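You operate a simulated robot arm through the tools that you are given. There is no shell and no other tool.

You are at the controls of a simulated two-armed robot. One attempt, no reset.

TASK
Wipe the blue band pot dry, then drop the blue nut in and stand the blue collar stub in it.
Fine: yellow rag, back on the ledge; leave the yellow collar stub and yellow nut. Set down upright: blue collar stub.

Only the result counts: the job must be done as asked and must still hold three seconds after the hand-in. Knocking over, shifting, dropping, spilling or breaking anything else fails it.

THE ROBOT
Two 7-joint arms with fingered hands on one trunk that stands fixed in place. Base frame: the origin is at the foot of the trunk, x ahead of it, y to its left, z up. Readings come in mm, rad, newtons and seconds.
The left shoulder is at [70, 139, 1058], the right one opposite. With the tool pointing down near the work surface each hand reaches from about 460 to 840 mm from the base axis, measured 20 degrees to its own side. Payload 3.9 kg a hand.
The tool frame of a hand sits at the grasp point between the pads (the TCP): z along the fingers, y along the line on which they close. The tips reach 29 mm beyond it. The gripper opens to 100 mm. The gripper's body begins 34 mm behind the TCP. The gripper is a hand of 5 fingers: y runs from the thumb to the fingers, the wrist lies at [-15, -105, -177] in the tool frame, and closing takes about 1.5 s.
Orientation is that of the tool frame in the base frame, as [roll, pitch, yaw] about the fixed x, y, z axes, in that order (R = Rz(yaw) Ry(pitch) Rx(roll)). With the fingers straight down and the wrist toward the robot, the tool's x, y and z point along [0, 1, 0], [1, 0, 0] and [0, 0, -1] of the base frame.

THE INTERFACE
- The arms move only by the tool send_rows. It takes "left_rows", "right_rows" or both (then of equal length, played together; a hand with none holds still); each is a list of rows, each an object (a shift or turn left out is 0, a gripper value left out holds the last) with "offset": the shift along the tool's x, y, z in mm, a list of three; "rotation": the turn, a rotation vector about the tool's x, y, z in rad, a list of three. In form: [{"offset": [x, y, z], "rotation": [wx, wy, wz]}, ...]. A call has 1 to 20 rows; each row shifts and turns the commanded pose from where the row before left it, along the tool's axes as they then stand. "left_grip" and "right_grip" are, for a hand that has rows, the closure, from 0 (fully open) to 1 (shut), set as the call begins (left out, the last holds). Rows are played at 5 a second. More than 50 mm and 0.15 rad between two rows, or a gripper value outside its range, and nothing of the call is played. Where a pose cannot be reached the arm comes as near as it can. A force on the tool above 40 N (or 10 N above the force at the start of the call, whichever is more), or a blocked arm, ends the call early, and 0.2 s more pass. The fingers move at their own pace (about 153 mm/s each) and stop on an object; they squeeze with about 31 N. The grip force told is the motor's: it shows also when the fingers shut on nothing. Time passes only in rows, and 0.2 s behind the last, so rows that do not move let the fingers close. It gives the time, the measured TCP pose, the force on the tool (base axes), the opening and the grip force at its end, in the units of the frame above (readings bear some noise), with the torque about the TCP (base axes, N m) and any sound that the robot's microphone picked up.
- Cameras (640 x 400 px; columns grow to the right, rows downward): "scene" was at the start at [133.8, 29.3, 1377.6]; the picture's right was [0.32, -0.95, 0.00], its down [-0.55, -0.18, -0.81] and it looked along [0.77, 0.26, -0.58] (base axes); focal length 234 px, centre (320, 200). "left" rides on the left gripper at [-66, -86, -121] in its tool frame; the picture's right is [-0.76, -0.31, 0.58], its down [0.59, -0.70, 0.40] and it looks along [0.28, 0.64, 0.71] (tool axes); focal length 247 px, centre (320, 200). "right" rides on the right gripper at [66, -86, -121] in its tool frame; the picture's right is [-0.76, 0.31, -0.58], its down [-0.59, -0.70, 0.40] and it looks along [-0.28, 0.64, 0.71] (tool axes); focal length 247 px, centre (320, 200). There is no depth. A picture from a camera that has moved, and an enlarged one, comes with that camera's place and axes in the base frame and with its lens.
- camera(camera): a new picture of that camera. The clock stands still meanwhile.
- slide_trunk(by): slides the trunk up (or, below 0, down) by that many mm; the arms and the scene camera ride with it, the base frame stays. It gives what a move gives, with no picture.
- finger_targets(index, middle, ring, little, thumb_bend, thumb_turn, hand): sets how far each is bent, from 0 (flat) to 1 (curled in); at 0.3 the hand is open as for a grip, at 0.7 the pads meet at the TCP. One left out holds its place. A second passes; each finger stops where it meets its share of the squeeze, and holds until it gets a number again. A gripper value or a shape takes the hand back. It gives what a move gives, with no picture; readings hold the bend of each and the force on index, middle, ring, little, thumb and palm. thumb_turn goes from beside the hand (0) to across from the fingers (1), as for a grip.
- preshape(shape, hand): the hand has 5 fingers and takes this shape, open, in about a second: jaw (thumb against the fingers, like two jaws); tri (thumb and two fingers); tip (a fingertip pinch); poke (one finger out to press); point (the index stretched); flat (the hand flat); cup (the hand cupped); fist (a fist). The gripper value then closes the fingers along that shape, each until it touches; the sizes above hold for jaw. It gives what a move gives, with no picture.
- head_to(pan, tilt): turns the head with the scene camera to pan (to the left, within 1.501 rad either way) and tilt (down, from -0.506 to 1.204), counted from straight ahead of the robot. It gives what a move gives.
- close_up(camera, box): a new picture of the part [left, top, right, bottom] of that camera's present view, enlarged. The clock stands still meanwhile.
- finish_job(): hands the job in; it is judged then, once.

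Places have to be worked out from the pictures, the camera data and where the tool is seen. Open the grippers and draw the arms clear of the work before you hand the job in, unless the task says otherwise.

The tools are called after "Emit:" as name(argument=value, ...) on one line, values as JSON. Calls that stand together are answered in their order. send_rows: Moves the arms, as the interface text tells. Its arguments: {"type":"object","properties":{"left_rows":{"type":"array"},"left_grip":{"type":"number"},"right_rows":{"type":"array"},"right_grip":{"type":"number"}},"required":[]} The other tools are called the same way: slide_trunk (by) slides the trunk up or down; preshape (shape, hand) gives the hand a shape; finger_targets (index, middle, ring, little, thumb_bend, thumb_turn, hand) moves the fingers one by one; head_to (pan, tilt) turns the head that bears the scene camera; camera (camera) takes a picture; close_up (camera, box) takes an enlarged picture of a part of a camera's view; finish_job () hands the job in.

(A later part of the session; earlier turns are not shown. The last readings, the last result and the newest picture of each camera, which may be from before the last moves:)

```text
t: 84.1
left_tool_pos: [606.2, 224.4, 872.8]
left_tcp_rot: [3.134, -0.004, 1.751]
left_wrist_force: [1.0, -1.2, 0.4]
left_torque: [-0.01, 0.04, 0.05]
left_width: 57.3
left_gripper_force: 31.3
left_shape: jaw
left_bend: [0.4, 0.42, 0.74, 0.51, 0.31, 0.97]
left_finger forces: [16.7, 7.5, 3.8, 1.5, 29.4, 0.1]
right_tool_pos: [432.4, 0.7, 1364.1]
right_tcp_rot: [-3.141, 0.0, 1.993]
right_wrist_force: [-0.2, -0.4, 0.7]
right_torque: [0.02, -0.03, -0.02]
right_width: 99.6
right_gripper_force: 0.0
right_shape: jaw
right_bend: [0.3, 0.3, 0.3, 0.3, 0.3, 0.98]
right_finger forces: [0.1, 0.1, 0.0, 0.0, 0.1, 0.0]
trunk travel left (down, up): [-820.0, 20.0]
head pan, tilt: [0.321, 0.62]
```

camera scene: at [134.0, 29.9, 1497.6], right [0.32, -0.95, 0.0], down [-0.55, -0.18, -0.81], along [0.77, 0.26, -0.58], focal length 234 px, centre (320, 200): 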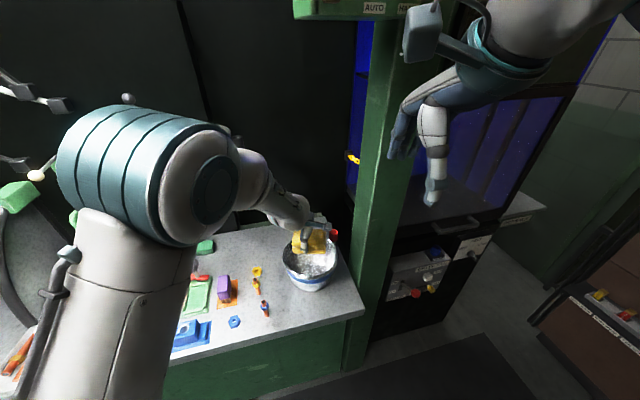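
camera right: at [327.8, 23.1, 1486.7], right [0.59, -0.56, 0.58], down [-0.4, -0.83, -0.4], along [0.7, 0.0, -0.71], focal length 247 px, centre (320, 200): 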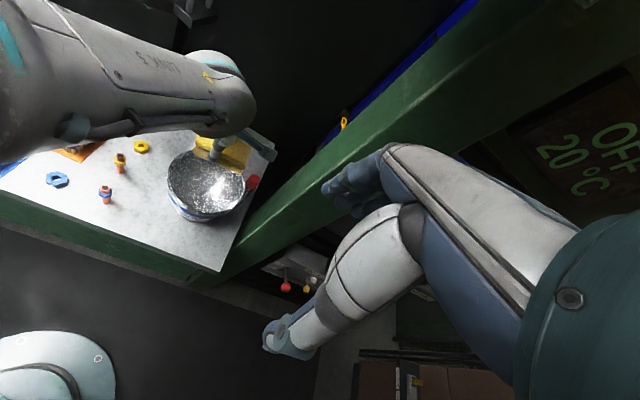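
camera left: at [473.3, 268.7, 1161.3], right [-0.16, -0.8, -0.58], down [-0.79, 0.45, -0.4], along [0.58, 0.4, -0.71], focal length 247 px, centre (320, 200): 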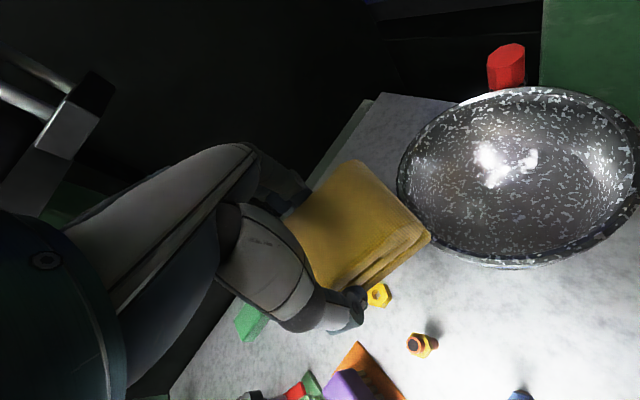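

That pass was only hovering, at about 0 N. I'll press 2.5 mm deeper and repeat the star strokes with a twist.

Emit:
send_rows(left_rows=[{"offset": [0, 0, 2.5]}, {"offset": [6, 0, 0]}, {"offset": [-6, 0, 0]}, {"offset": [-6, 0, 0]}, {"offset": [6, 0, 0]}, {"offset": [0, 6, 0]}, {"offset": [0, -6, 0]}, {"offset": [0, -6, 0]}, {"offset": [0, 6, 0]}, {"offset": [5, 5, 0]}, {"offset": [-5, -5, 0]}, {"offset": [-5, -5, 0]}, {"offset": [5, 5, 0]}, {"offset": [5, -5, 0]}, {"offset": [-5, 5, 0]}, {"offset": [-5, 5, 0]}, {"offset": [5, -5, 0]}, {}])

Emit:
send_rows(left_rows=[{"rotation": [0, 0, 0.1]}, {"rotation": [0, 0, 0.1]}, {"rotation": [0, 0, 0.1]}, {"rotation": [0, 0, -0.1]}, {"rotation": [0, 0, -0.1]}, {"rotation": [0, 0, -0.1]}, {"rotation": [0, 0, 0.1]}, {"rotation": [0, 0, 0.1]}, {"rotation": [0, 0, 0.1]}, {"rotation": [0, 0, -0.1]}, {"rotation": [0, 0, -0.1]}, {"rotation": [0, 0, -0.1]}, {}])

Emit:
close_up(camera="scene", box=[265, 205, 355, 300])

```text
t: 87.9
left_tool_pos: [606.4, 224.3, 872.1]
left_tcp_rot: [3.13, -0.004, 1.75]
left_wrist_force: [3.8, -1.3, 8.9]
left_torque: [-0.06, 0.12, 0.08]
left_width: 57.3
left_gripper_force: 31.3
left_shape: jaw
left_bend: [0.4, 0.42, 0.74, 0.51, 0.31, 0.97]
left_finger forces: [20.1, 8.6, 3.8, 1.2, 29.9, 0.0]
right_tool_pos: [432.2, -0.5, 1365.1]
right_tcp_rot: [3.14, 0.001, 1.994]
right_wrist_force: [-0.5, -0.7, -0.1]
right_torque: [-0.01, 0.03, 0.01]
right_width: 99.8
right_gripper_force: 0.0
right_shape: jaw
right_bend: [0.3, 0.3, 0.3, 0.3, 0.3, 0.98]
right_finger forces: [0.1, 0.1, 0.0, 0.0, 0.0, 0.0]
trunk travel left (down, up): [-820.0, 20.0]
head pan, tilt: [0.321, 0.62]
```

```text
t: 90.7
left_tool_pos: [605.9, 226.5, 871.4]
left_tcp_rot: [3.135, -0.003, 1.751]
left_wrist_force: [0.3, 0.9, 4.5]
left_torque: [-0.02, 0.15, -0.12]
left_width: 57.2
left_gripper_force: 30.9
left_shape: jaw
left_bend: [0.39, 0.42, 0.74, 0.51, 0.31, 0.97]
left_finger forces: [17.6, 8.9, 4.3, 2.0, 32.9, 0.1]
right_tool_pos: [432.1, -0.7, 1364.9]
right_tcp_rot: [3.141, 0.003, 1.995]
right_wrist_force: [0.0, 0.2, -0.5]
right_torque: [-0.01, -0.05, -0.02]
right_width: 99.8
right_gripper_force: 0.0
right_shape: jaw
right_bend: [0.3, 0.3, 0.3, 0.3, 0.3, 0.98]
right_finger forces: [0.1, 0.0, 0.0, 0.1, 0.1, 0.0]
trunk travel left (down, up): [-820.0, 20.0]
head pan, tilt: [0.321, 0.62]
```

```text
4.21 times, centred on (310, 252) of scene
camera zoom: at [133.1, 29.6, 1497.7], right [0.32, -0.95, 0.0], down [-0.55, -0.18, -0.81], along [0.77, 0.26, -0.58], focal length 987 px, centre (362, -21)
```

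zoom: 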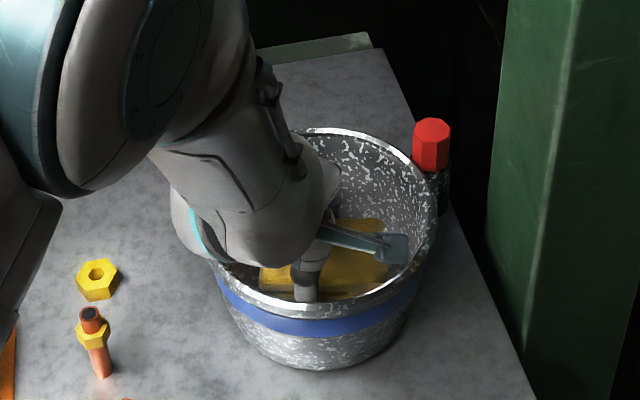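

The pot stayed put this time. I'll lift out to the viewing pose and compare again.

Emit:
send_rows(left_rows=[{"offset": [0, 0, -10]}, {"offset": [0, 0, -35]}, {"offset": [0, 0, -40]}, {"offset": [0, 0, -45]}, {"offset": [33, -8, -10]}, {"offset": [33, -8, -10]}, {"offset": [33, -8, -10]}, {"offset": [30, -8, -10]}, {}, {}])

Emit:
close_up(camera="scene", box=[280, 230, 345, 300])

Emit:
close_up(camera="right", box=[195, 170, 235, 205])

Emit:
close_up(camera="left", box=[400, 80, 640, 270])

```text
t: 92.9
left_tool_pos: [550.7, 347.3, 1041.8]
left_tcp_rot: [3.135, -0.003, 1.75]
left_wrist_force: [-0.2, 0.7, 0.1]
left_torque: [0.01, 0.0, -0.01]
left_width: 56.8
left_gripper_force: 31.1
left_shape: jaw
left_bend: [0.39, 0.42, 0.74, 0.51, 0.31, 0.97]
left_finger forces: [17.4, 8.7, 4.1, 1.3, 31.5, 0.1]
right_tool_pos: [432.5, -0.4, 1364.8]
right_tcp_rot: [3.141, -0.001, 1.994]
right_wrist_force: [0.6, 0.2, -0.2]
right_torque: [0.0, -0.02, -0.05]
right_width: 100.0
right_gripper_force: 0.1
right_shape: jaw
right_bend: [0.3, 0.3, 0.3, 0.3, 0.3, 0.98]
right_finger forces: [0.0, 0.0, 0.0, 0.1, 0.1, 0.0]
trunk travel left (down, up): [-820.0, 20.0]
head pan, tilt: [0.321, 0.62]
```

```text
5.71 times, centred on (312, 265) of scene
camera zoom: at [133.8, 29.3, 1497.6], right [0.32, -0.95, 0.0], down [-0.55, -0.18, -0.81], along [0.77, 0.26, -0.58], focal length 1340 px, centre (363, -171)
```

zoom: 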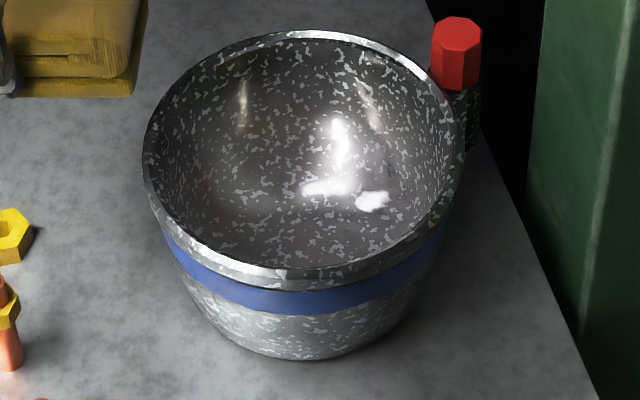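

```text
11.43 times, centred on (215, 188) of right
camera zoom: at [327.6, 23.1, 1486.7], right [0.59, -0.56, 0.58], down [-0.4, -0.83, -0.4], along [0.7, 0.0, -0.71], focal length 2823 px, centre (1520, 343)
```

zoom: 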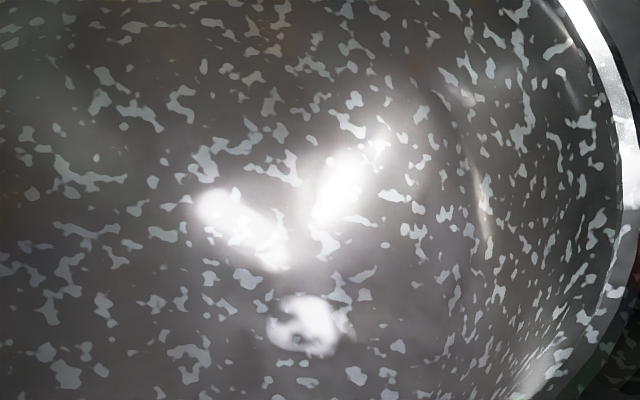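

```text
2.11 times, centred on (520, 175) of left
camera zoom: at [476.7, 268.8, 1163.1], right [-0.16, -0.8, -0.58], down [-0.79, 0.45, -0.4], along [0.58, 0.4, -0.71], focal length 520 px, centre (-101, 253)
```

zoom: 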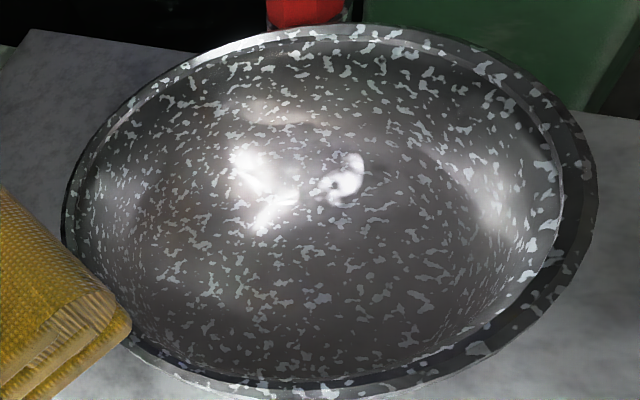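

The base colour is a little lighter again, so drying continues. I'll do another, firmer session with more strokes.

Emit:
send_rows(left_rows=[{"offset": [-32.7, 7, 10]}, {"offset": [-32.7, 7, 10]}, {"offset": [-32.7, 7, 10]}, {"offset": [-32, 7, 10]}, {"offset": [0, 0, 25]}, {"offset": [0, 0, 25]}, {"offset": [0, 0, 25]}, {"offset": [0, 0, 25]}, {"offset": [0, 0, 20]}, {"offset": [0, 0, 6]}, {"offset": [0, 0, 4]}, {}])

Emit:
send_rows(left_rows=[{"offset": [0, 0, 2]}, {"offset": [7, 0, 0]}, {"offset": [-7, 0, 0]}, {"offset": [-7, 0, 0]}, {"offset": [7, 0, 0]}, {"offset": [0, 7, 0]}, {"offset": [0, -7, 0]}, {"offset": [0, -7, 0]}, {"offset": [0, 7, 0]}, {"offset": [5, 5, 0]}, {"offset": [-5, -5, 0]}, {"offset": [-5, -5, 0]}, {"offset": [5, 5, 0]}, {"offset": [5, -5, 0]}, {"offset": [-5, 5, 0]}, {"offset": [-5, 5, 0]}, {"offset": [5, -5, 0]}, {}])

Emit:
send_rows(left_rows=[{"rotation": [0, 0, 0.1]}, {"rotation": [0, 0, 0.1]}, {"rotation": [0, 0, 0.1]}, {"offset": [7, 0, 0]}, {"offset": [-7, 0, 0]}, {"offset": [-7, 0, 0]}, {"offset": [7, 0, 0]}, {"offset": [0, 7, 0]}, {"offset": [0, -7, 0]}, {"offset": [0, -7, 0]}, {"offset": [0, 7, 0]}, {"rotation": [0, 0, -0.1]}, {"rotation": [0, 0, -0.1]}, {"rotation": [0, 0, -0.1]}, {}])

Emit:
close_up(camera="scene", box=[265, 205, 355, 300])

```text
t: 95.5
left_tool_pos: [602.4, 221.4, 871.2]
left_tcp_rot: [3.132, -0.002, 1.751]
left_wrist_force: [-0.1, -1.3, 8.4]
left_torque: [-0.12, 0.26, 0.0]
left_width: 57.0
left_gripper_force: 30.9
left_shape: jaw
left_bend: [0.4, 0.42, 0.74, 0.51, 0.31, 0.97]
left_finger forces: [17.8, 8.3, 3.9, 1.7, 31.8, 0.0]
right_tool_pos: [433.3, -0.6, 1364.9]
right_tcp_rot: [3.138, 0.0, 1.993]
right_wrist_force: [-1.1, -0.1, 0.3]
right_torque: [-0.03, -0.03, -0.03]
right_width: 99.8
right_gripper_force: 0.1
right_shape: jaw
right_bend: [0.3, 0.3, 0.3, 0.3, 0.3, 0.98]
right_finger forces: [0.1, 0.0, 0.1, 0.1, 0.0, 0.0]
trunk travel left (down, up): [-820.0, 20.0]
head pan, tilt: [0.321, 0.62]
```

```text
t: 99.3
left_tool_pos: [601.4, 221.5, 870.7]
left_tcp_rot: [3.13, 0.001, 1.752]
left_wrist_force: [4.6, -1.0, 9.3]
left_torque: [-0.03, 0.14, 0.03]
left_width: 57.2
left_gripper_force: 30.9
left_shape: jaw
left_bend: [0.4, 0.42, 0.74, 0.51, 0.31, 0.97]
left_finger forces: [20.5, 8.7, 3.8, 2.0, 30.9, 0.1]
right_tool_pos: [432.1, -0.8, 1364.7]
right_tcp_rot: [3.141, 0.0, 1.994]
right_wrist_force: [-0.4, 1.2, -0.7]
right_torque: [0.01, -0.01, 0.02]
right_width: 99.9
right_gripper_force: 0.0
right_shape: jaw
right_bend: [0.3, 0.3, 0.3, 0.3, 0.3, 0.98]
right_finger forces: [0.1, 0.1, 0.1, 0.0, 0.0, 0.0]
trunk travel left (down, up): [-820.0, 20.0]
head pan, tilt: [0.321, 0.62]
```

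```text
t: 102.5
left_tool_pos: [601.8, 223.8, 869.8]
left_tcp_rot: [3.131, -0.001, 1.751]
left_wrist_force: [2.0, 2.4, 9.8]
left_torque: [-0.01, 0.3, -0.22]
left_width: 57.5
left_gripper_force: 31.1
left_shape: jaw
left_bend: [0.4, 0.41, 0.74, 0.47, 0.3, 0.99]
left_finger forces: [18.1, 9.7, 4.5, 2.7, 34.0, 0.0]
right_tool_pos: [430.6, -0.1, 1363.5]
right_tcp_rot: [3.14, 0.0, 1.993]
right_wrist_force: [0.7, 1.0, 0.3]
right_torque: [0.02, -0.04, 0.01]
right_width: 99.9
right_gripper_force: 0.0
right_shape: jaw
right_bend: [0.3, 0.3, 0.3, 0.3, 0.3, 0.98]
right_finger forces: [0.1, 0.0, 0.0, 0.0, 0.0, 0.0]
trunk travel left (down, up): [-820.0, 20.0]
head pan, tilt: [0.321, 0.62]
```

```text
4.21 times, centred on (310, 252) of scene
camera zoom: at [132.2, 29.4, 1497.8], right [0.32, -0.95, 0.0], down [-0.55, -0.18, -0.81], along [0.77, 0.26, -0.58], focal length 987 px, centre (362, -21)
```

zoom: 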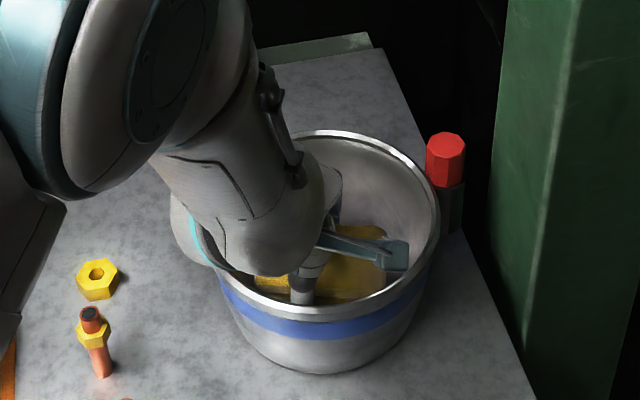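

The speckles have vanished: they were the water, and the pot is now plain dry grey. I'll lift out and take the rag back toward its spot.

Emit:
send_rows(left_rows=[{"offset": [0, 0, -10]}, {"offset": [0, 0, -35]}, {"offset": [0, 0, -40]}, {"offset": [0, 0, -45]}, {"offset": [38.6, 7, 0]}, {"offset": [38.6, 7, 0]}, {"offset": [38.6, 7, 0]}, {"offset": [38.6, 7, 0]}, {"rotation": [0, 0, -0.126]}, {"rotation": [0, 0, -0.126]}, {"rotation": [0, 0, -0.126]}, {}, {}])

Emit:
camera(camera="scene")

Emit:
camera(camera="left")

Emit:
camera(camera="right")

```text
t: 105.3
left_tool_pos: [602.1, 380.3, 998.8]
left_tcp_rot: [3.134, 0.001, 2.129]
left_wrist_force: [-0.6, 0.3, -0.7]
left_torque: [0.0, -0.01, -0.03]
left_width: 57.2
left_gripper_force: 31.1
left_shape: jaw
left_bend: [0.4, 0.42, 0.74, 0.51, 0.31, 0.97]
left_finger forces: [17.1, 7.4, 3.6, 2.4, 30.4, 0.1]
right_tool_pos: [431.8, 0.2, 1364.5]
right_tcp_rot: [3.141, 0.001, 1.994]
right_wrist_force: [-0.3, 0.5, 1.0]
right_torque: [-0.01, 0.0, -0.02]
right_width: 99.7
right_gripper_force: 0.0
right_shape: jaw
right_bend: [0.3, 0.3, 0.3, 0.3, 0.3, 0.98]
right_finger forces: [0.1, 0.1, 0.0, 0.0, 0.0, 0.0]
trunk travel left (down, up): [-820.0, 20.0]
head pan, tilt: [0.321, 0.62]
```

```text
taken
camera scene: at [133.8, 29.6, 1497.6], right [0.32, -0.95, 0.0], down [-0.55, -0.18, -0.81], along [0.77, 0.26, -0.58], focal length 234 px, centre (320, 200)
```

scene: 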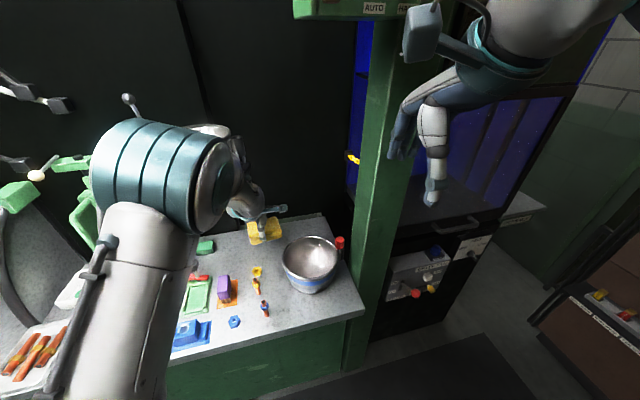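

```text
taken
camera left: at [561.9, 279.1, 1120.7], right [0.15, -0.8, -0.58], down [-0.91, 0.13, -0.4], along [0.4, 0.58, -0.71], focal length 247 px, centre (320, 200)
```

left: 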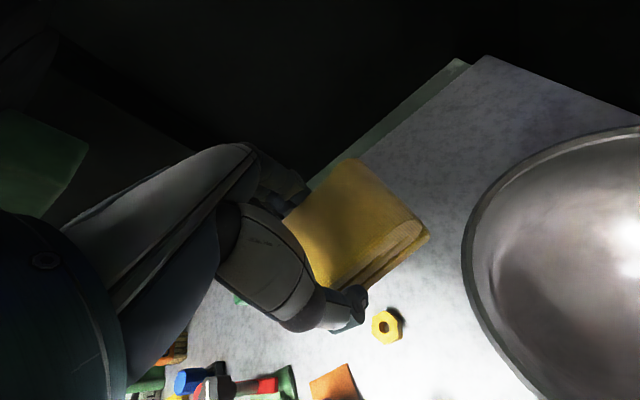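

```text
taken
camera right: at [327.5, 23.5, 1486.8], right [0.59, -0.56, 0.58], down [-0.4, -0.83, -0.4], along [0.7, 0.0, -0.71], focal length 247 px, centre (320, 200)
```

right: 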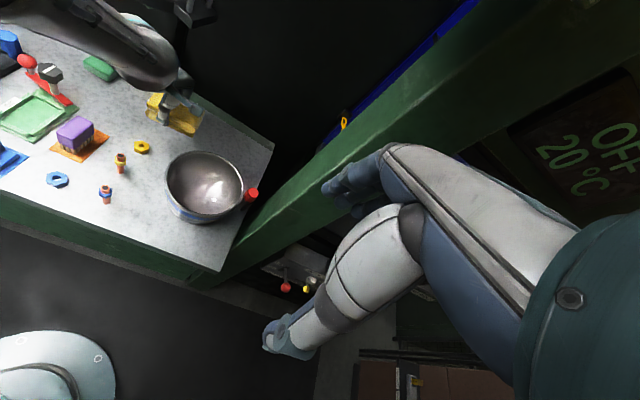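

The pot is dry with no speckles left. Now I'll carry the rag back over its spot (689,432) and lower it.

Emit:
send_rows(left_rows=[{"offset": [-0.5, 25.3, 20]}, {"offset": [-0.5, 25.3, 20]}, {"offset": [-0.5, 25.3, 20]}, {"offset": [-0.5, 25.3, 20]}, {"offset": [0, 0, 25]}, {"offset": [0, 0, 15]}, {"offset": [0, 0, 9]}, {}])

Emit:
close_up(camera="right", box=[100, 40, 260, 160])

```text
t: 107.1
left_tool_pos: [688.0, 433.0, 872.0]
left_tcp_rot: [3.132, 0.0, 2.128]
left_wrist_force: [0.5, 0.1, 0.3]
left_torque: [0.02, 0.01, -0.03]
left_width: 57.2
left_gripper_force: 31.1
left_shape: jaw
left_bend: [0.4, 0.42, 0.74, 0.51, 0.31, 0.97]
left_finger forces: [17.0, 7.4, 3.5, 2.3, 30.4, 0.0]
right_tool_pos: [432.0, 0.1, 1364.7]
right_tcp_rot: [3.141, 0.001, 1.993]
right_wrist_force: [0.2, -0.4, -0.4]
right_torque: [0.01, 0.02, 0.0]
right_width: 100.0
right_gripper_force: 0.1
right_shape: jaw
right_bend: [0.3, 0.3, 0.3, 0.3, 0.3, 0.98]
right_finger forces: [0.0, 0.0, 0.0, 0.1, 0.0, 0.0]
trunk travel left (down, up): [-820.0, 20.0]
head pan, tilt: [0.321, 0.62]
```

```text
3.33 times, centred on (180, 100) of right
camera zoom: at [327.3, 22.9, 1486.8], right [0.59, -0.56, 0.58], down [-0.4, -0.83, -0.4], along [0.7, 0.01, -0.71], focal length 823 px, centre (787, 533)
```

zoom: 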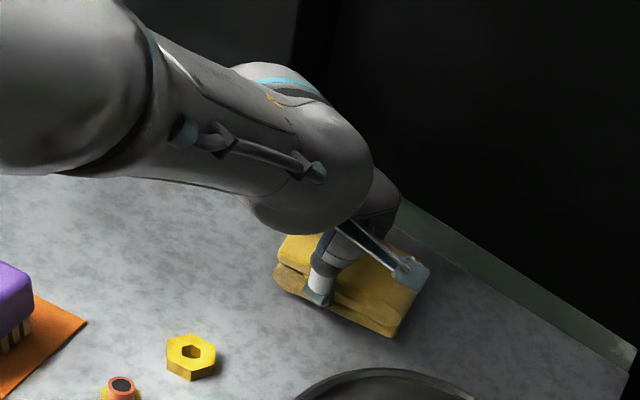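

The rag is above its spot at z 872. I'll lower in 3 mm and then 2 mm steps to feel the bench.

Emit:
send_rows(left_rows=[{"offset": [0, 0, 3]}, {"offset": [0, 0, 2]}, {"offset": [0, 0, 2]}, {}])

Emit:
send_rows(left_rows=[{"offset": [0, 0, 1.5]}, {}])

```text
t: 108.1
left_tool_pos: [687.4, 432.6, 864.5]
left_tcp_rot: [3.133, 0.0, 2.129]
left_wrist_force: [0.2, -0.3, -0.4]
left_torque: [0.0, -0.01, -0.01]
left_width: 57.2
left_gripper_force: 30.9
left_shape: jaw
left_bend: [0.4, 0.42, 0.74, 0.51, 0.31, 0.97]
left_finger forces: [16.9, 7.5, 3.7, 2.4, 30.2, 0.0]
right_tool_pos: [433.0, 0.4, 1365.5]
right_tcp_rot: [3.141, -0.002, 1.995]
right_wrist_force: [0.1, -0.8, 0.9]
right_torque: [-0.04, -0.01, -0.03]
right_width: 99.9
right_gripper_force: 0.2
right_shape: jaw
right_bend: [0.3, 0.3, 0.3, 0.3, 0.3, 0.98]
right_finger forces: [0.0, 0.1, 0.0, 0.0, 0.1, 0.0]
trunk travel left (down, up): [-820.0, 20.0]
head pan, tilt: [0.321, 0.62]
```

```text
t: 108.7
left_tool_pos: [688.5, 433.7, 862.8]
left_tcp_rot: [3.135, -0.001, 2.13]
left_wrist_force: [0.6, -0.6, -0.5]
left_torque: [0.0, -0.01, -0.03]
left_width: 56.9
left_gripper_force: 31.5
left_shape: jaw
left_bend: [0.4, 0.42, 0.74, 0.51, 0.31, 0.97]
left_finger forces: [17.0, 7.5, 3.6, 2.3, 30.3, 0.0]
right_tool_pos: [432.0, -0.8, 1364.7]
right_tcp_rot: [-3.141, 0.001, 1.993]
right_wrist_force: [0.9, -0.2, -0.4]
right_torque: [0.01, 0.0, -0.03]
right_width: 99.7
right_gripper_force: 0.0
right_shape: jaw
right_bend: [0.3, 0.3, 0.3, 0.3, 0.3, 0.98]
right_finger forces: [0.0, 0.0, 0.0, 0.0, 0.0, 0.0]
trunk travel left (down, up): [-820.0, 20.0]
head pan, tilt: [0.321, 0.62]
```

There's still no contact; I'll take a couple more 1.5 mm steps.

Emit:
send_rows(left_rows=[{"offset": [0, 0, 1.5]}, {"offset": [0, 0, 1.5]}, {}])

```text
t: 109.5
left_tool_pos: [689.5, 433.2, 860.4]
left_tcp_rot: [3.131, -0.002, 2.129]
left_wrist_force: [1.2, 2.2, 6.8]
left_torque: [0.02, 0.14, -0.1]
left_width: 57.0
left_gripper_force: 31.5
left_shape: jaw
left_bend: [0.4, 0.42, 0.74, 0.51, 0.31, 0.97]
left_finger forces: [18.1, 8.0, 4.1, 3.5, 30.0, 0.0]
right_tool_pos: [431.1, -0.5, 1364.5]
right_tcp_rot: [3.141, 0.002, 1.993]
right_wrist_force: [-0.2, 0.3, 0.0]
right_torque: [-0.02, -0.03, -0.01]
right_width: 99.7
right_gripper_force: 0.1
right_shape: jaw
right_bend: [0.3, 0.3, 0.3, 0.3, 0.3, 0.98]
right_finger forces: [0.0, 0.1, 0.0, 0.1, 0.0, 0.1]
trunk travel left (down, up): [-820.0, 20.0]
head pan, tilt: [0.321, 0.62]
```

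The rag rests on the bench. I'll open, rise straight up 60 mm, and check that the rag stays put.

Emit:
send_rows(left_rows=[{}, {}, {}, {}, {"offset": [0, 0, -8]}, {"offset": [0, 0, -20]}, {"offset": [0, 0, -30]}, {"offset": [0, -20, -20]}, {"offset": [0, -30, -20]}, {"offset": [0, -30, -20]}, {}], left_grip=0)

Emit:
close_up(camera="right", box=[0, 20, 280, 240])

Emit:
camera(camera="scene")

Emit:
camera(camera="left")

```text
t: 111.9
left_tool_pos: [621.8, 393.6, 978.3]
left_tcp_rot: [3.134, 0.0, 2.13]
left_wrist_force: [-0.1, -0.1, -0.7]
left_torque: [-0.01, 0.01, -0.03]
left_width: 99.9
left_gripper_force: 0.1
left_shape: jaw
left_bend: [0.3, 0.3, 0.3, 0.3, 0.3, 0.98]
left_finger forces: [0.0, 0.0, 0.1, 0.0, 0.0, 0.0]
right_tool_pos: [434.3, 1.4, 1364.8]
right_tcp_rot: [3.141, 0.001, 1.994]
right_wrist_force: [0.7, -0.6, -0.9]
right_torque: [0.04, 0.03, -0.01]
right_width: 99.8
right_gripper_force: 0.1
right_shape: jaw
right_bend: [0.3, 0.3, 0.3, 0.3, 0.3, 0.98]
right_finger forces: [0.0, 0.0, 0.0, 0.0, 0.1, 0.0]
trunk travel left (down, up): [-820.0, 20.0]
head pan, tilt: [0.321, 0.62]
```

```text
1.82 times, centred on (140, 130) of right
camera zoom: at [328.6, 23.7, 1486.5], right [0.59, -0.56, 0.58], down [-0.4, -0.83, -0.4], along [0.7, 0.0, -0.71], focal length 449 px, centre (647, 327)
```

zoom: 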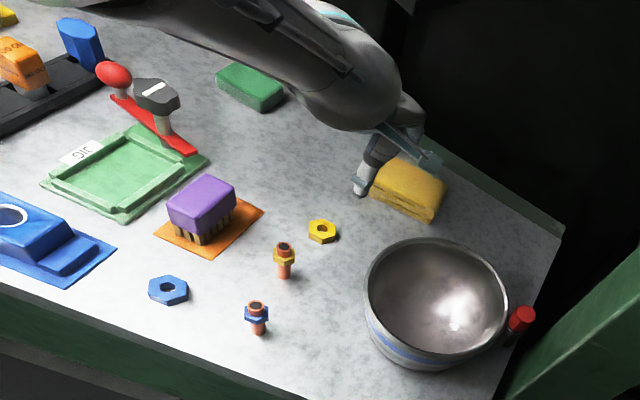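

```text
taken
camera scene: at [134.8, 29.9, 1497.5], right [0.32, -0.95, 0.0], down [-0.55, -0.18, -0.81], along [0.77, 0.26, -0.58], focal length 234 px, centre (320, 200)
```

scene: 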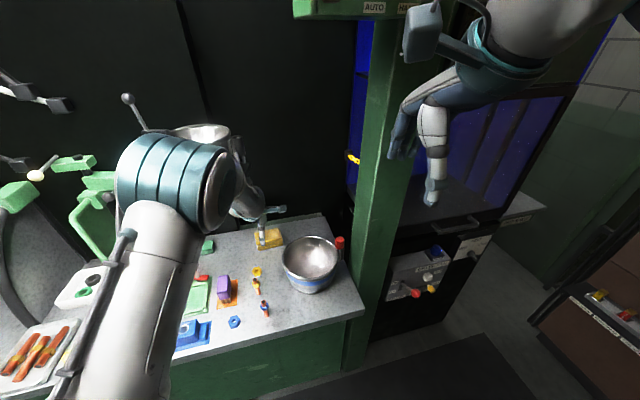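

```text
taken
camera left: at [582.9, 292.8, 1100.4], right [0.14, -0.8, -0.58], down [-0.91, 0.13, -0.4], along [0.4, 0.58, -0.71], focal length 247 px, centre (320, 200)
```

left: 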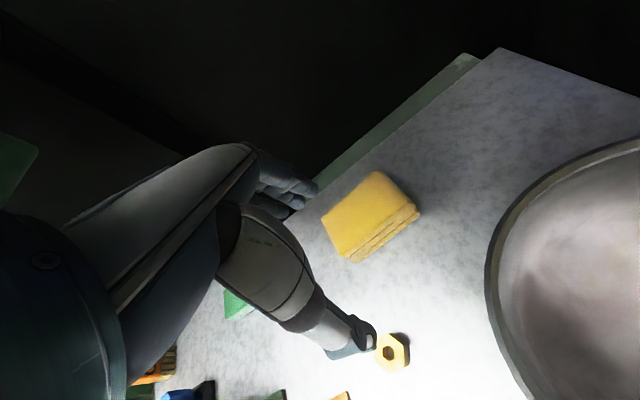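

The rag is back and undisturbed. Next is the blue nut, a flat hex about 38 mm across near (382,365). I'll give the left hand the three-finger shape and look at how the fingers sit.

Emit:
preshape(shape="tri", hand="left")

Emit:
camera(camera="left")

Emit:
close_up(camera="right", box=[110, 40, 220, 120])

Emit:
close_up(camera="right", box=[30, 150, 130, 220])

```text
t: 112.8
left_tool_pos: [621.3, 392.8, 980.7]
left_tcp_rot: [3.133, 0.0, 2.13]
left_wrist_force: [-0.5, 0.1, -0.3]
left_torque: [0.01, -0.02, 0.0]
left_width: 99.7
left_gripper_force: 0.0
left_shape: tri
left_bend: [0.3, 0.3, 0.99, 0.99, 0.3, 0.98]
left_finger forces: [0.0, 0.0, 0.0, 0.1, 0.0, 0.0]
right_tool_pos: [433.0, -0.3, 1364.3]
right_tcp_rot: [-3.141, 0.0, 1.995]
right_wrist_force: [-0.5, 0.0, 0.4]
right_torque: [0.01, -0.01, 0.02]
right_width: 100.1
right_gripper_force: 0.1
right_shape: jaw
right_bend: [0.3, 0.3, 0.3, 0.3, 0.3, 0.98]
right_finger forces: [0.0, 0.0, 0.1, 0.0, 0.0, 0.0]
trunk travel left (down, up): [-820.0, 20.0]
head pan, tilt: [0.321, 0.62]
```

```text
taken
camera left: at [582.3, 292.2, 1101.0], right [0.15, -0.8, -0.58], down [-0.91, 0.13, -0.4], along [0.4, 0.58, -0.71], focal length 247 px, centre (320, 200)
```

left: 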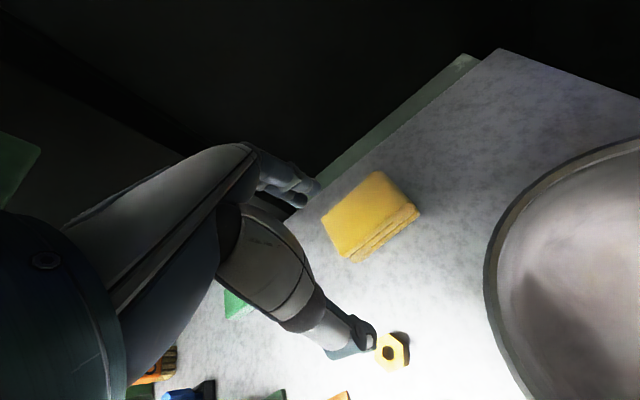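

```text
5.00 times, centred on (165, 80) of right
camera zoom: at [327.2, 22.9, 1486.8], right [0.59, -0.56, 0.58], down [-0.4, -0.83, -0.4], along [0.7, 0.01, -0.71], focal length 1235 px, centre (1095, 800)
```

zoom: 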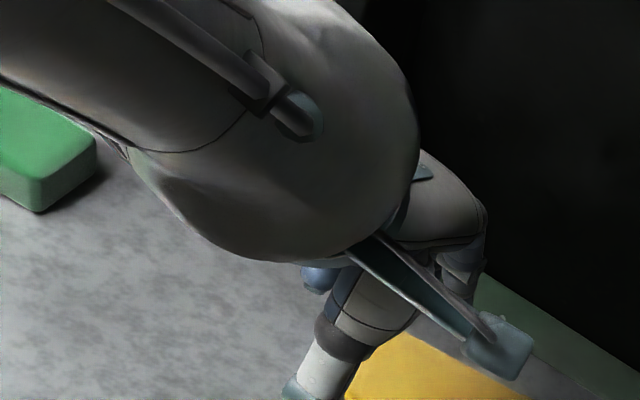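

```text
5.71 times, centred on (80, 185) of right
camera zoom: at [327.2, 22.9, 1486.8], right [0.59, -0.56, 0.58], down [-0.4, -0.83, -0.4], along [0.7, 0.01, -0.71], focal length 1411 px, centre (1691, 286)
```

zoom: 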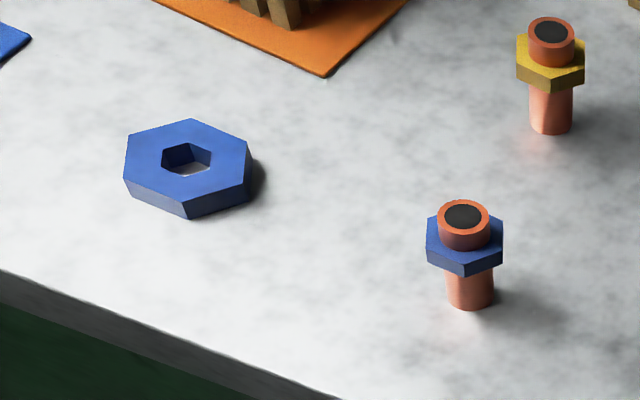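

Fitting the nut's hex corners puts its centre at (381.6,368), 30 mm across flats, with flats facing yaw 2.208. I'll move the hand above it at z≈960 with that yaw.

Emit:
send_rows(left_rows=[{"rotation": [0, 0, -0.078]}, {"offset": [17.5, -29.6, 3]}, {"offset": [17.5, -29.6, 3]}, {"offset": [17.5, -29.6, 3]}, {"offset": [17.5, -29.6, 3]}, {"offset": [17.5, -29.7, 3]}, {"offset": [17.6, -29.7, 3]}, {"offset": [17.6, -29.7, 2]}, {}, {}])

Emit:
camera(camera="left")

Emit:
camera(camera="scene")

Emit:
camera(camera="right")

```text
t: 115.0
left_tool_pos: [387.8, 371.8, 953.4]
left_tcp_rot: [3.134, 0.001, 2.208]
left_wrist_force: [-0.6, -0.5, 0.5]
left_torque: [-0.02, 0.0, 0.01]
left_width: 99.7
left_gripper_force: 0.1
left_shape: tri
left_bend: [0.3, 0.3, 0.99, 0.99, 0.3, 0.98]
left_finger forces: [0.0, 0.0, 0.1, 0.1, 0.1, 0.0]
left hand out of reach, approached as far as the arm can: row 8
right_tool_pos: [432.3, -0.3, 1365.2]
right_tcp_rot: [3.141, 0.001, 1.992]
right_wrist_force: [0.3, 0.2, 1.1]
right_torque: [0.04, -0.01, 0.01]
right_width: 99.6
right_gripper_force: 0.0
right_shape: jaw
right_bend: [0.3, 0.3, 0.3, 0.3, 0.3, 0.98]
right_finger forces: [0.0, 0.0, 0.1, 0.0, 0.1, 0.1]
trunk travel left (down, up): [-820.0, 20.0]
head pan, tilt: [0.321, 0.62]
```

```text
taken
camera left: at [356.6, 268.7, 1074.6], right [0.21, -0.79, -0.58], down [-0.91, 0.06, -0.4], along [0.35, 0.61, -0.71], focal length 247 px, centre (320, 200)
```

left: 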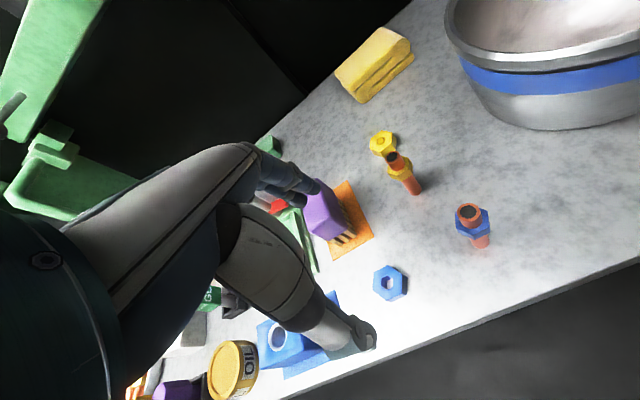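

```text
taken
camera scene: at [133.3, 29.0, 1497.7], right [0.32, -0.95, 0.0], down [-0.55, -0.18, -0.81], along [0.77, 0.26, -0.58], focal length 234 px, centre (320, 200)
```

scene: 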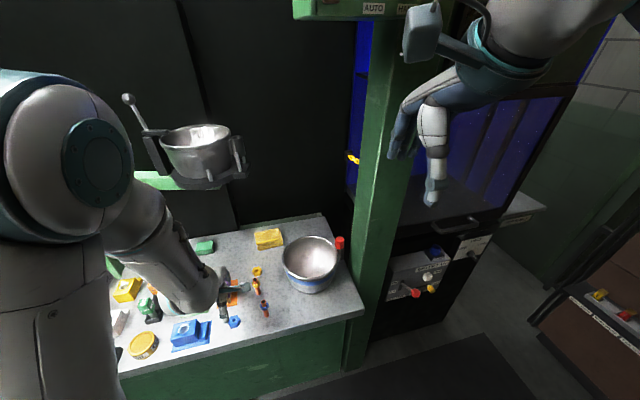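

```text
taken
camera right: at [327.0, 22.8, 1486.9], right [0.59, -0.56, 0.58], down [-0.4, -0.83, -0.4], along [0.7, 0.01, -0.71], focal length 247 px, centre (320, 200)
```

right: 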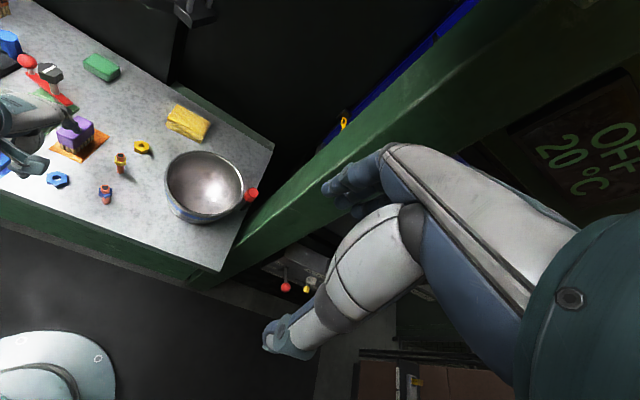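

The hand is close to its inner reach limit here, but lowering will help. The purple brush sits near the finger side, so I'll narrow the opening to about 55 mm and descend partway before checking.

Emit:
send_rows(left_rows=[{}, {}, {"offset": [0, 0, 20]}, {"offset": [0, 0, 20]}, {"offset": [0, 0, 15]}, {}], left_grip=0.45)

Emit:
camera(camera="left")

Emit:
close_up(camera="right", box=[0, 80, 160, 220])

Emit:
close_up(camera="scene", box=[170, 240, 290, 350])

```text
t: 116.4
left_tool_pos: [389.5, 372.6, 899.1]
left_tcp_rot: [3.134, 0.003, 2.206]
left_wrist_force: [0.5, -0.6, 1.1]
left_torque: [-0.01, -0.02, 0.03]
left_width: 55.2
left_gripper_force: 0.1
left_shape: tri
left_bend: [0.39, 0.4, 0.99, 0.99, 0.3, 1.0]
left_finger forces: [0.1, 0.0, 0.0, 0.1, 0.1, 0.0]
right_tool_pos: [432.0, -0.9, 1364.5]
right_tcp_rot: [3.141, 0.001, 1.993]
right_wrist_force: [0.2, -0.2, -0.8]
right_torque: [-0.01, -0.03, -0.05]
right_width: 99.8
right_gripper_force: 0.1
right_shape: jaw
right_bend: [0.3, 0.3, 0.3, 0.3, 0.3, 0.98]
right_finger forces: [0.1, 0.0, 0.0, 0.0, 0.0, 0.1]
trunk travel left (down, up): [-820.0, 20.0]
head pan, tilt: [0.321, 0.62]
```

```text
taken
camera left: at [358.3, 268.7, 1019.9], right [0.21, -0.79, -0.58], down [-0.91, 0.06, -0.4], along [0.35, 0.61, -0.71], focal length 247 px, centre (320, 200)
```

left: 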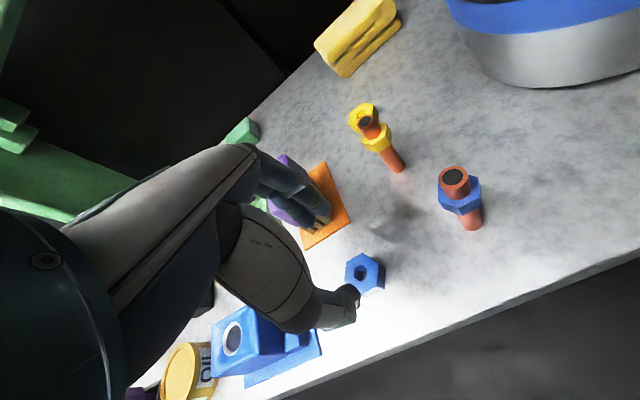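

```text
2.86 times, centred on (80, 150) of right
camera zoom: at [327.6, 23.1, 1486.7], right [0.59, -0.56, 0.58], down [-0.4, -0.83, -0.4], along [0.7, 0.0, -0.71], focal length 706 px, centre (1006, 343)
```

zoom: 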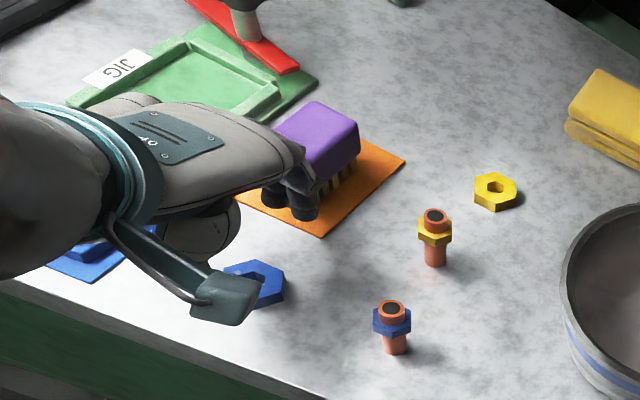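

```text
3.64 times, centred on (230, 295) of scene
camera zoom: at [133.8, 29.2, 1497.6], right [0.32, -0.95, 0.0], down [-0.55, -0.18, -0.81], along [0.77, 0.26, -0.58], focal length 852 px, centre (647, -146)
```

zoom: 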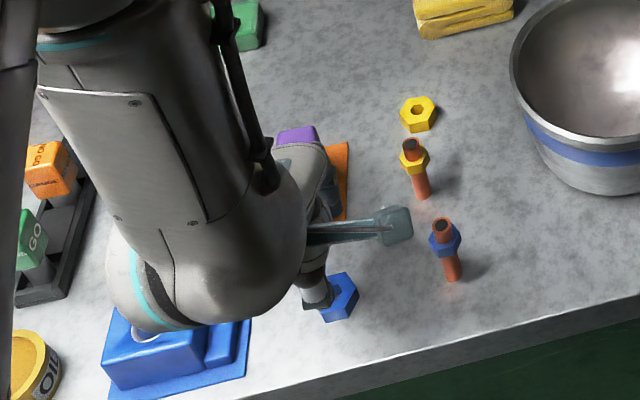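

The index and middle tips are well away from the brush, but the folded ring and little fingers sit on the brush side. I'll zoom in to see how near they are.

Emit:
close_up(camera="left", box=[220, 120, 420, 320])

Emit:
close_up(camera="right", box=[30, 95, 110, 165])

```text
2.00 times, centred on (320, 220) of left
camera zoom: at [358.3, 268.7, 1019.9], right [0.21, -0.79, -0.58], down [-0.91, 0.06, -0.4], along [0.35, 0.61, -0.71], focal length 494 px, centre (320, 160)
```

zoom: 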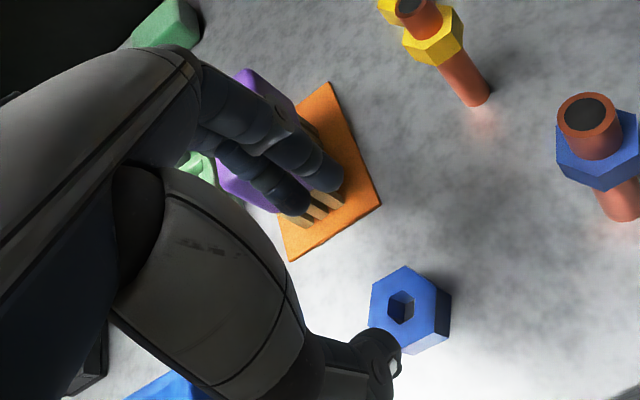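

```text
5.71 times, centred on (70, 130) of right
camera zoom: at [327.6, 23.1, 1486.7], right [0.59, -0.56, 0.58], down [-0.4, -0.83, -0.4], along [0.7, 0.0, -0.71], focal length 1411 px, centre (1749, 600)
```

zoom: 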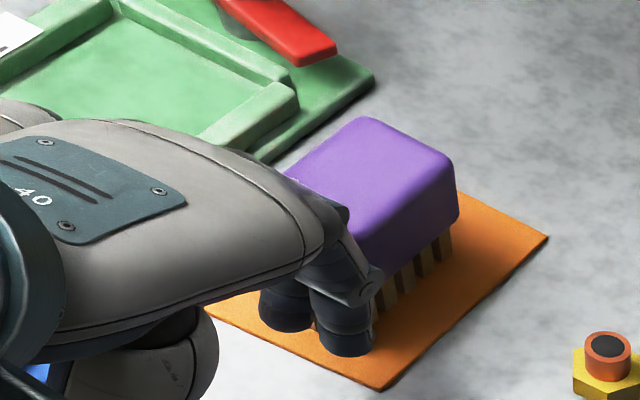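

The brush edge is about 63 mm out on the finger side while the hand's back reaches about 47 mm, so there is room. I'll correct by −9 mm along tool y onto the nut centre, lower to z≈875 and re-check.

Emit:
send_rows(left_rows=[{"offset": [1, -4.5, 8]}, {"offset": [0, -4.5, 8]}, {"offset": [0, 0, 8]}, {}, {}])

Emit:
close_up(camera="left", box=[220, 120, 460, 360])

Emit:
close_up(camera="right", box=[20, 95, 120, 195])

Emit:
close_up(camera="scene", box=[190, 260, 270, 340])

```text
t: 117.6
left_tool_pos: [381.1, 364.3, 874.6]
left_tcp_rot: [3.133, -0.001, 2.208]
left_wrist_force: [0.3, -0.7, -0.2]
left_torque: [0.01, 0.02, 0.02]
left_width: 55.2
left_gripper_force: 0.1
left_shape: tri
left_bend: [0.39, 0.4, 0.99, 0.99, 0.3, 1.0]
left_finger forces: [0.0, 0.0, 0.0, 0.0, 0.0, 0.1]
right_tool_pos: [433.6, -0.5, 1364.6]
right_tcp_rot: [-3.141, -0.001, 1.994]
right_wrist_force: [0.6, -0.3, 0.1]
right_torque: [-0.01, -0.01, 0.0]
right_width: 99.9
right_gripper_force: 0.0
right_shape: jaw
right_bend: [0.3, 0.3, 0.3, 0.3, 0.3, 0.98]
right_finger forces: [0.1, 0.0, 0.0, 0.1, 0.0, 0.1]
trunk travel left (down, up): [-820.0, 20.0]
head pan, tilt: [0.321, 0.62]
```

```text
1.67 times, centred on (340, 240) of left
camera zoom: at [351.3, 261.7, 995.6], right [0.21, -0.79, -0.58], down [-0.91, 0.06, -0.4], along [0.35, 0.61, -0.71], focal length 412 px, centre (287, 133)
```

zoom: 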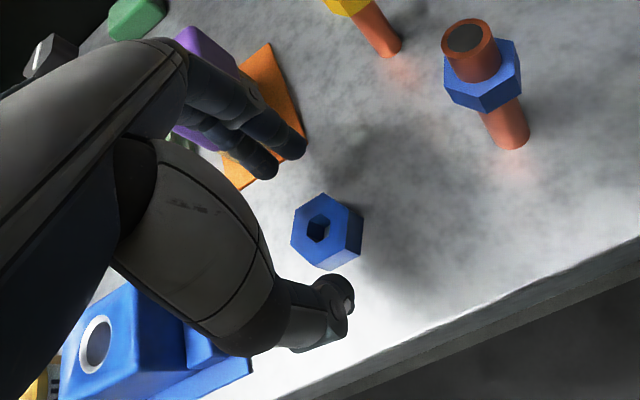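

```text
4.00 times, centred on (70, 145) of right
camera zoom: at [327.5, 23.1, 1486.8], right [0.59, -0.56, 0.58], down [-0.4, -0.83, -0.4], along [0.7, 0.0, -0.71], focal length 988 px, centre (1320, 420)
```

zoom: 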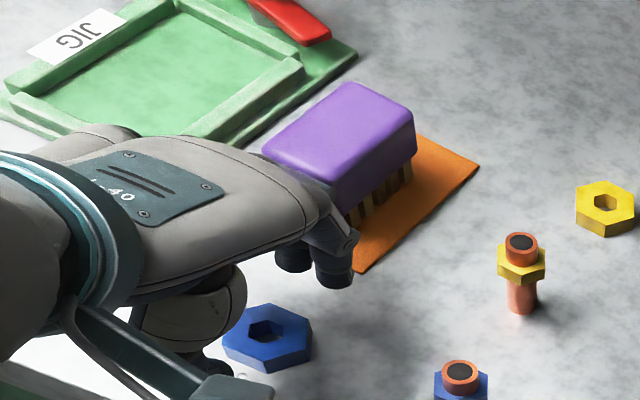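

```text
5.00 times, centred on (230, 300) of scene
camera zoom: at [133.8, 29.2, 1497.6], right [0.32, -0.95, 0.0], down [-0.55, -0.18, -0.81], along [0.77, 0.26, -0.58], focal length 1172 px, centre (770, -300)
```

zoom: 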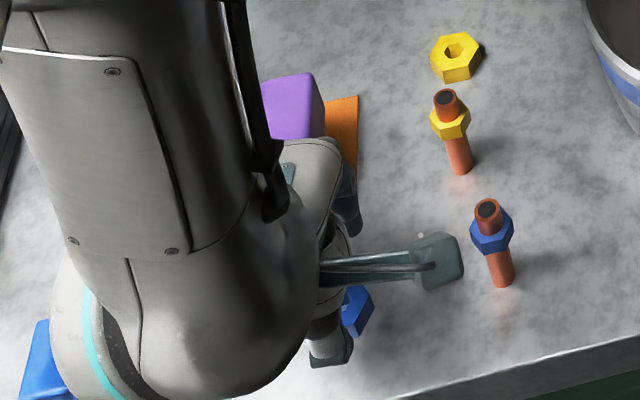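

The left camera confirms the nut at (382,367), under the TCP. I'll lower to z≈853.

Emit:
send_rows(left_rows=[{"offset": [0, 0, 8]}, {"offset": [0, 0, 8]}, {"offset": [0, 0, 5]}, {}])

Emit:
close_up(camera="left", box=[220, 120, 460, 360])

Emit:
close_up(camera="right", box=[20, 95, 120, 195])

```text
t: 118.6
left_tool_pos: [382.9, 366.4, 853.4]
left_tcp_rot: [3.132, -0.001, 2.207]
left_wrist_force: [-0.2, 0.3, -0.6]
left_torque: [-0.01, 0.03, 0.02]
left_width: 55.2
left_gripper_force: 0.0
left_shape: tri
left_bend: [0.39, 0.4, 0.99, 0.99, 0.3, 1.0]
left_finger forces: [0.0, 0.0, 0.0, 0.0, 0.0, 0.1]
right_tool_pos: [432.3, 0.8, 1364.6]
right_tcp_rot: [3.142, -0.001, 1.992]
right_wrist_force: [-0.1, 0.5, -0.1]
right_torque: [0.01, -0.01, 0.03]
right_width: 99.7
right_gripper_force: 0.0
right_shape: jaw
right_bend: [0.3, 0.3, 0.3, 0.3, 0.3, 0.98]
right_finger forces: [0.0, 0.0, 0.0, 0.0, 0.1, 0.1]
trunk travel left (down, up): [-820.0, 20.0]
head pan, tilt: [0.321, 0.62]
```

```text
1.67 times, centred on (340, 240) of left
camera zoom: at [352.4, 263.7, 974.3], right [0.21, -0.79, -0.58], down [-0.91, 0.06, -0.4], along [0.35, 0.61, -0.71], focal length 412 px, centre (287, 133)
```

zoom: 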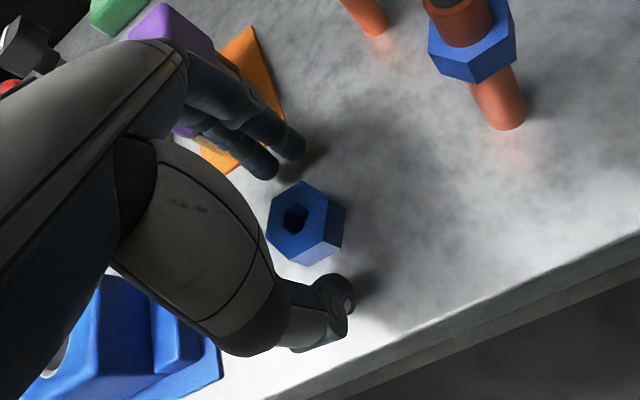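

```text
4.00 times, centred on (70, 145) of right
camera zoom: at [327.5, 23.1, 1486.8], right [0.59, -0.56, 0.58], down [-0.4, -0.83, -0.4], along [0.7, 0.0, -0.71], focal length 988 px, centre (1320, 420)
```

zoom: 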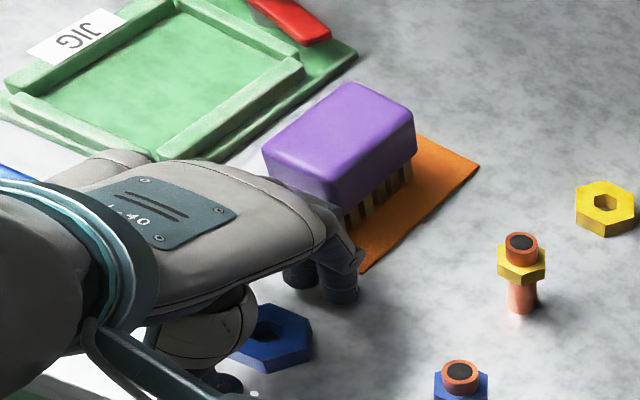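

The nut sits between thumb and fingers with nothing else touching. Closing.

Emit:
send_rows(left_rows=[{}, {}, {}, {}, {}, {}, {}], left_grip=1)

Emit:
close_up(camera="left", box=[220, 120, 460, 360])

```text
t: 120.2
left_tool_pos: [384.3, 366.0, 852.4]
left_tcp_rot: [3.134, -0.002, 2.208]
left_wrist_force: [-0.1, 0.1, -0.1]
left_torque: [-0.01, 0.02, 0.03]
left_width: 22.5
left_gripper_force: 31.1
left_shape: tri
left_bend: [0.56, 0.54, 1.0, 1.0, 0.5, 1.0]
left_finger forces: [12.6, 14.5, 0.0, 0.0, 25.6, 0.1]
right_tool_pos: [432.9, -0.3, 1364.6]
right_tcp_rot: [-3.139, 0.0, 1.992]
right_wrist_force: [-0.1, 0.2, -0.7]
right_torque: [0.01, 0.02, -0.01]
right_width: 99.7
right_gripper_force: 0.0
right_shape: jaw
right_bend: [0.3, 0.3, 0.3, 0.3, 0.3, 0.98]
right_finger forces: [0.0, 0.0, 0.1, 0.1, 0.0, 0.1]
trunk travel left (down, up): [-820.0, 20.0]
head pan, tilt: [0.321, 0.62]
```

```text
1.67 times, centred on (340, 240) of left
camera zoom: at [352.4, 263.8, 974.4], right [0.21, -0.79, -0.58], down [-0.91, 0.06, -0.4], along [0.35, 0.61, -0.71], focal length 412 px, centre (287, 133)
```

zoom: 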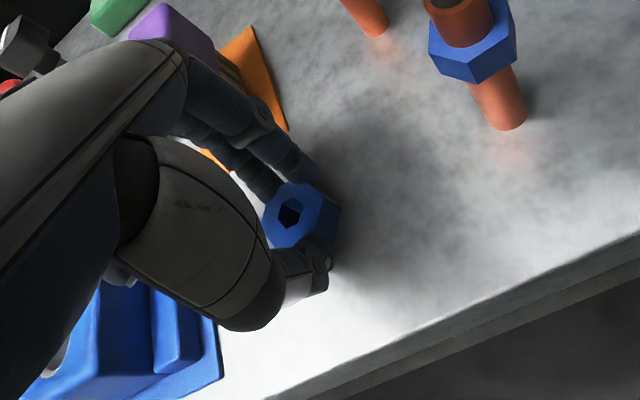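

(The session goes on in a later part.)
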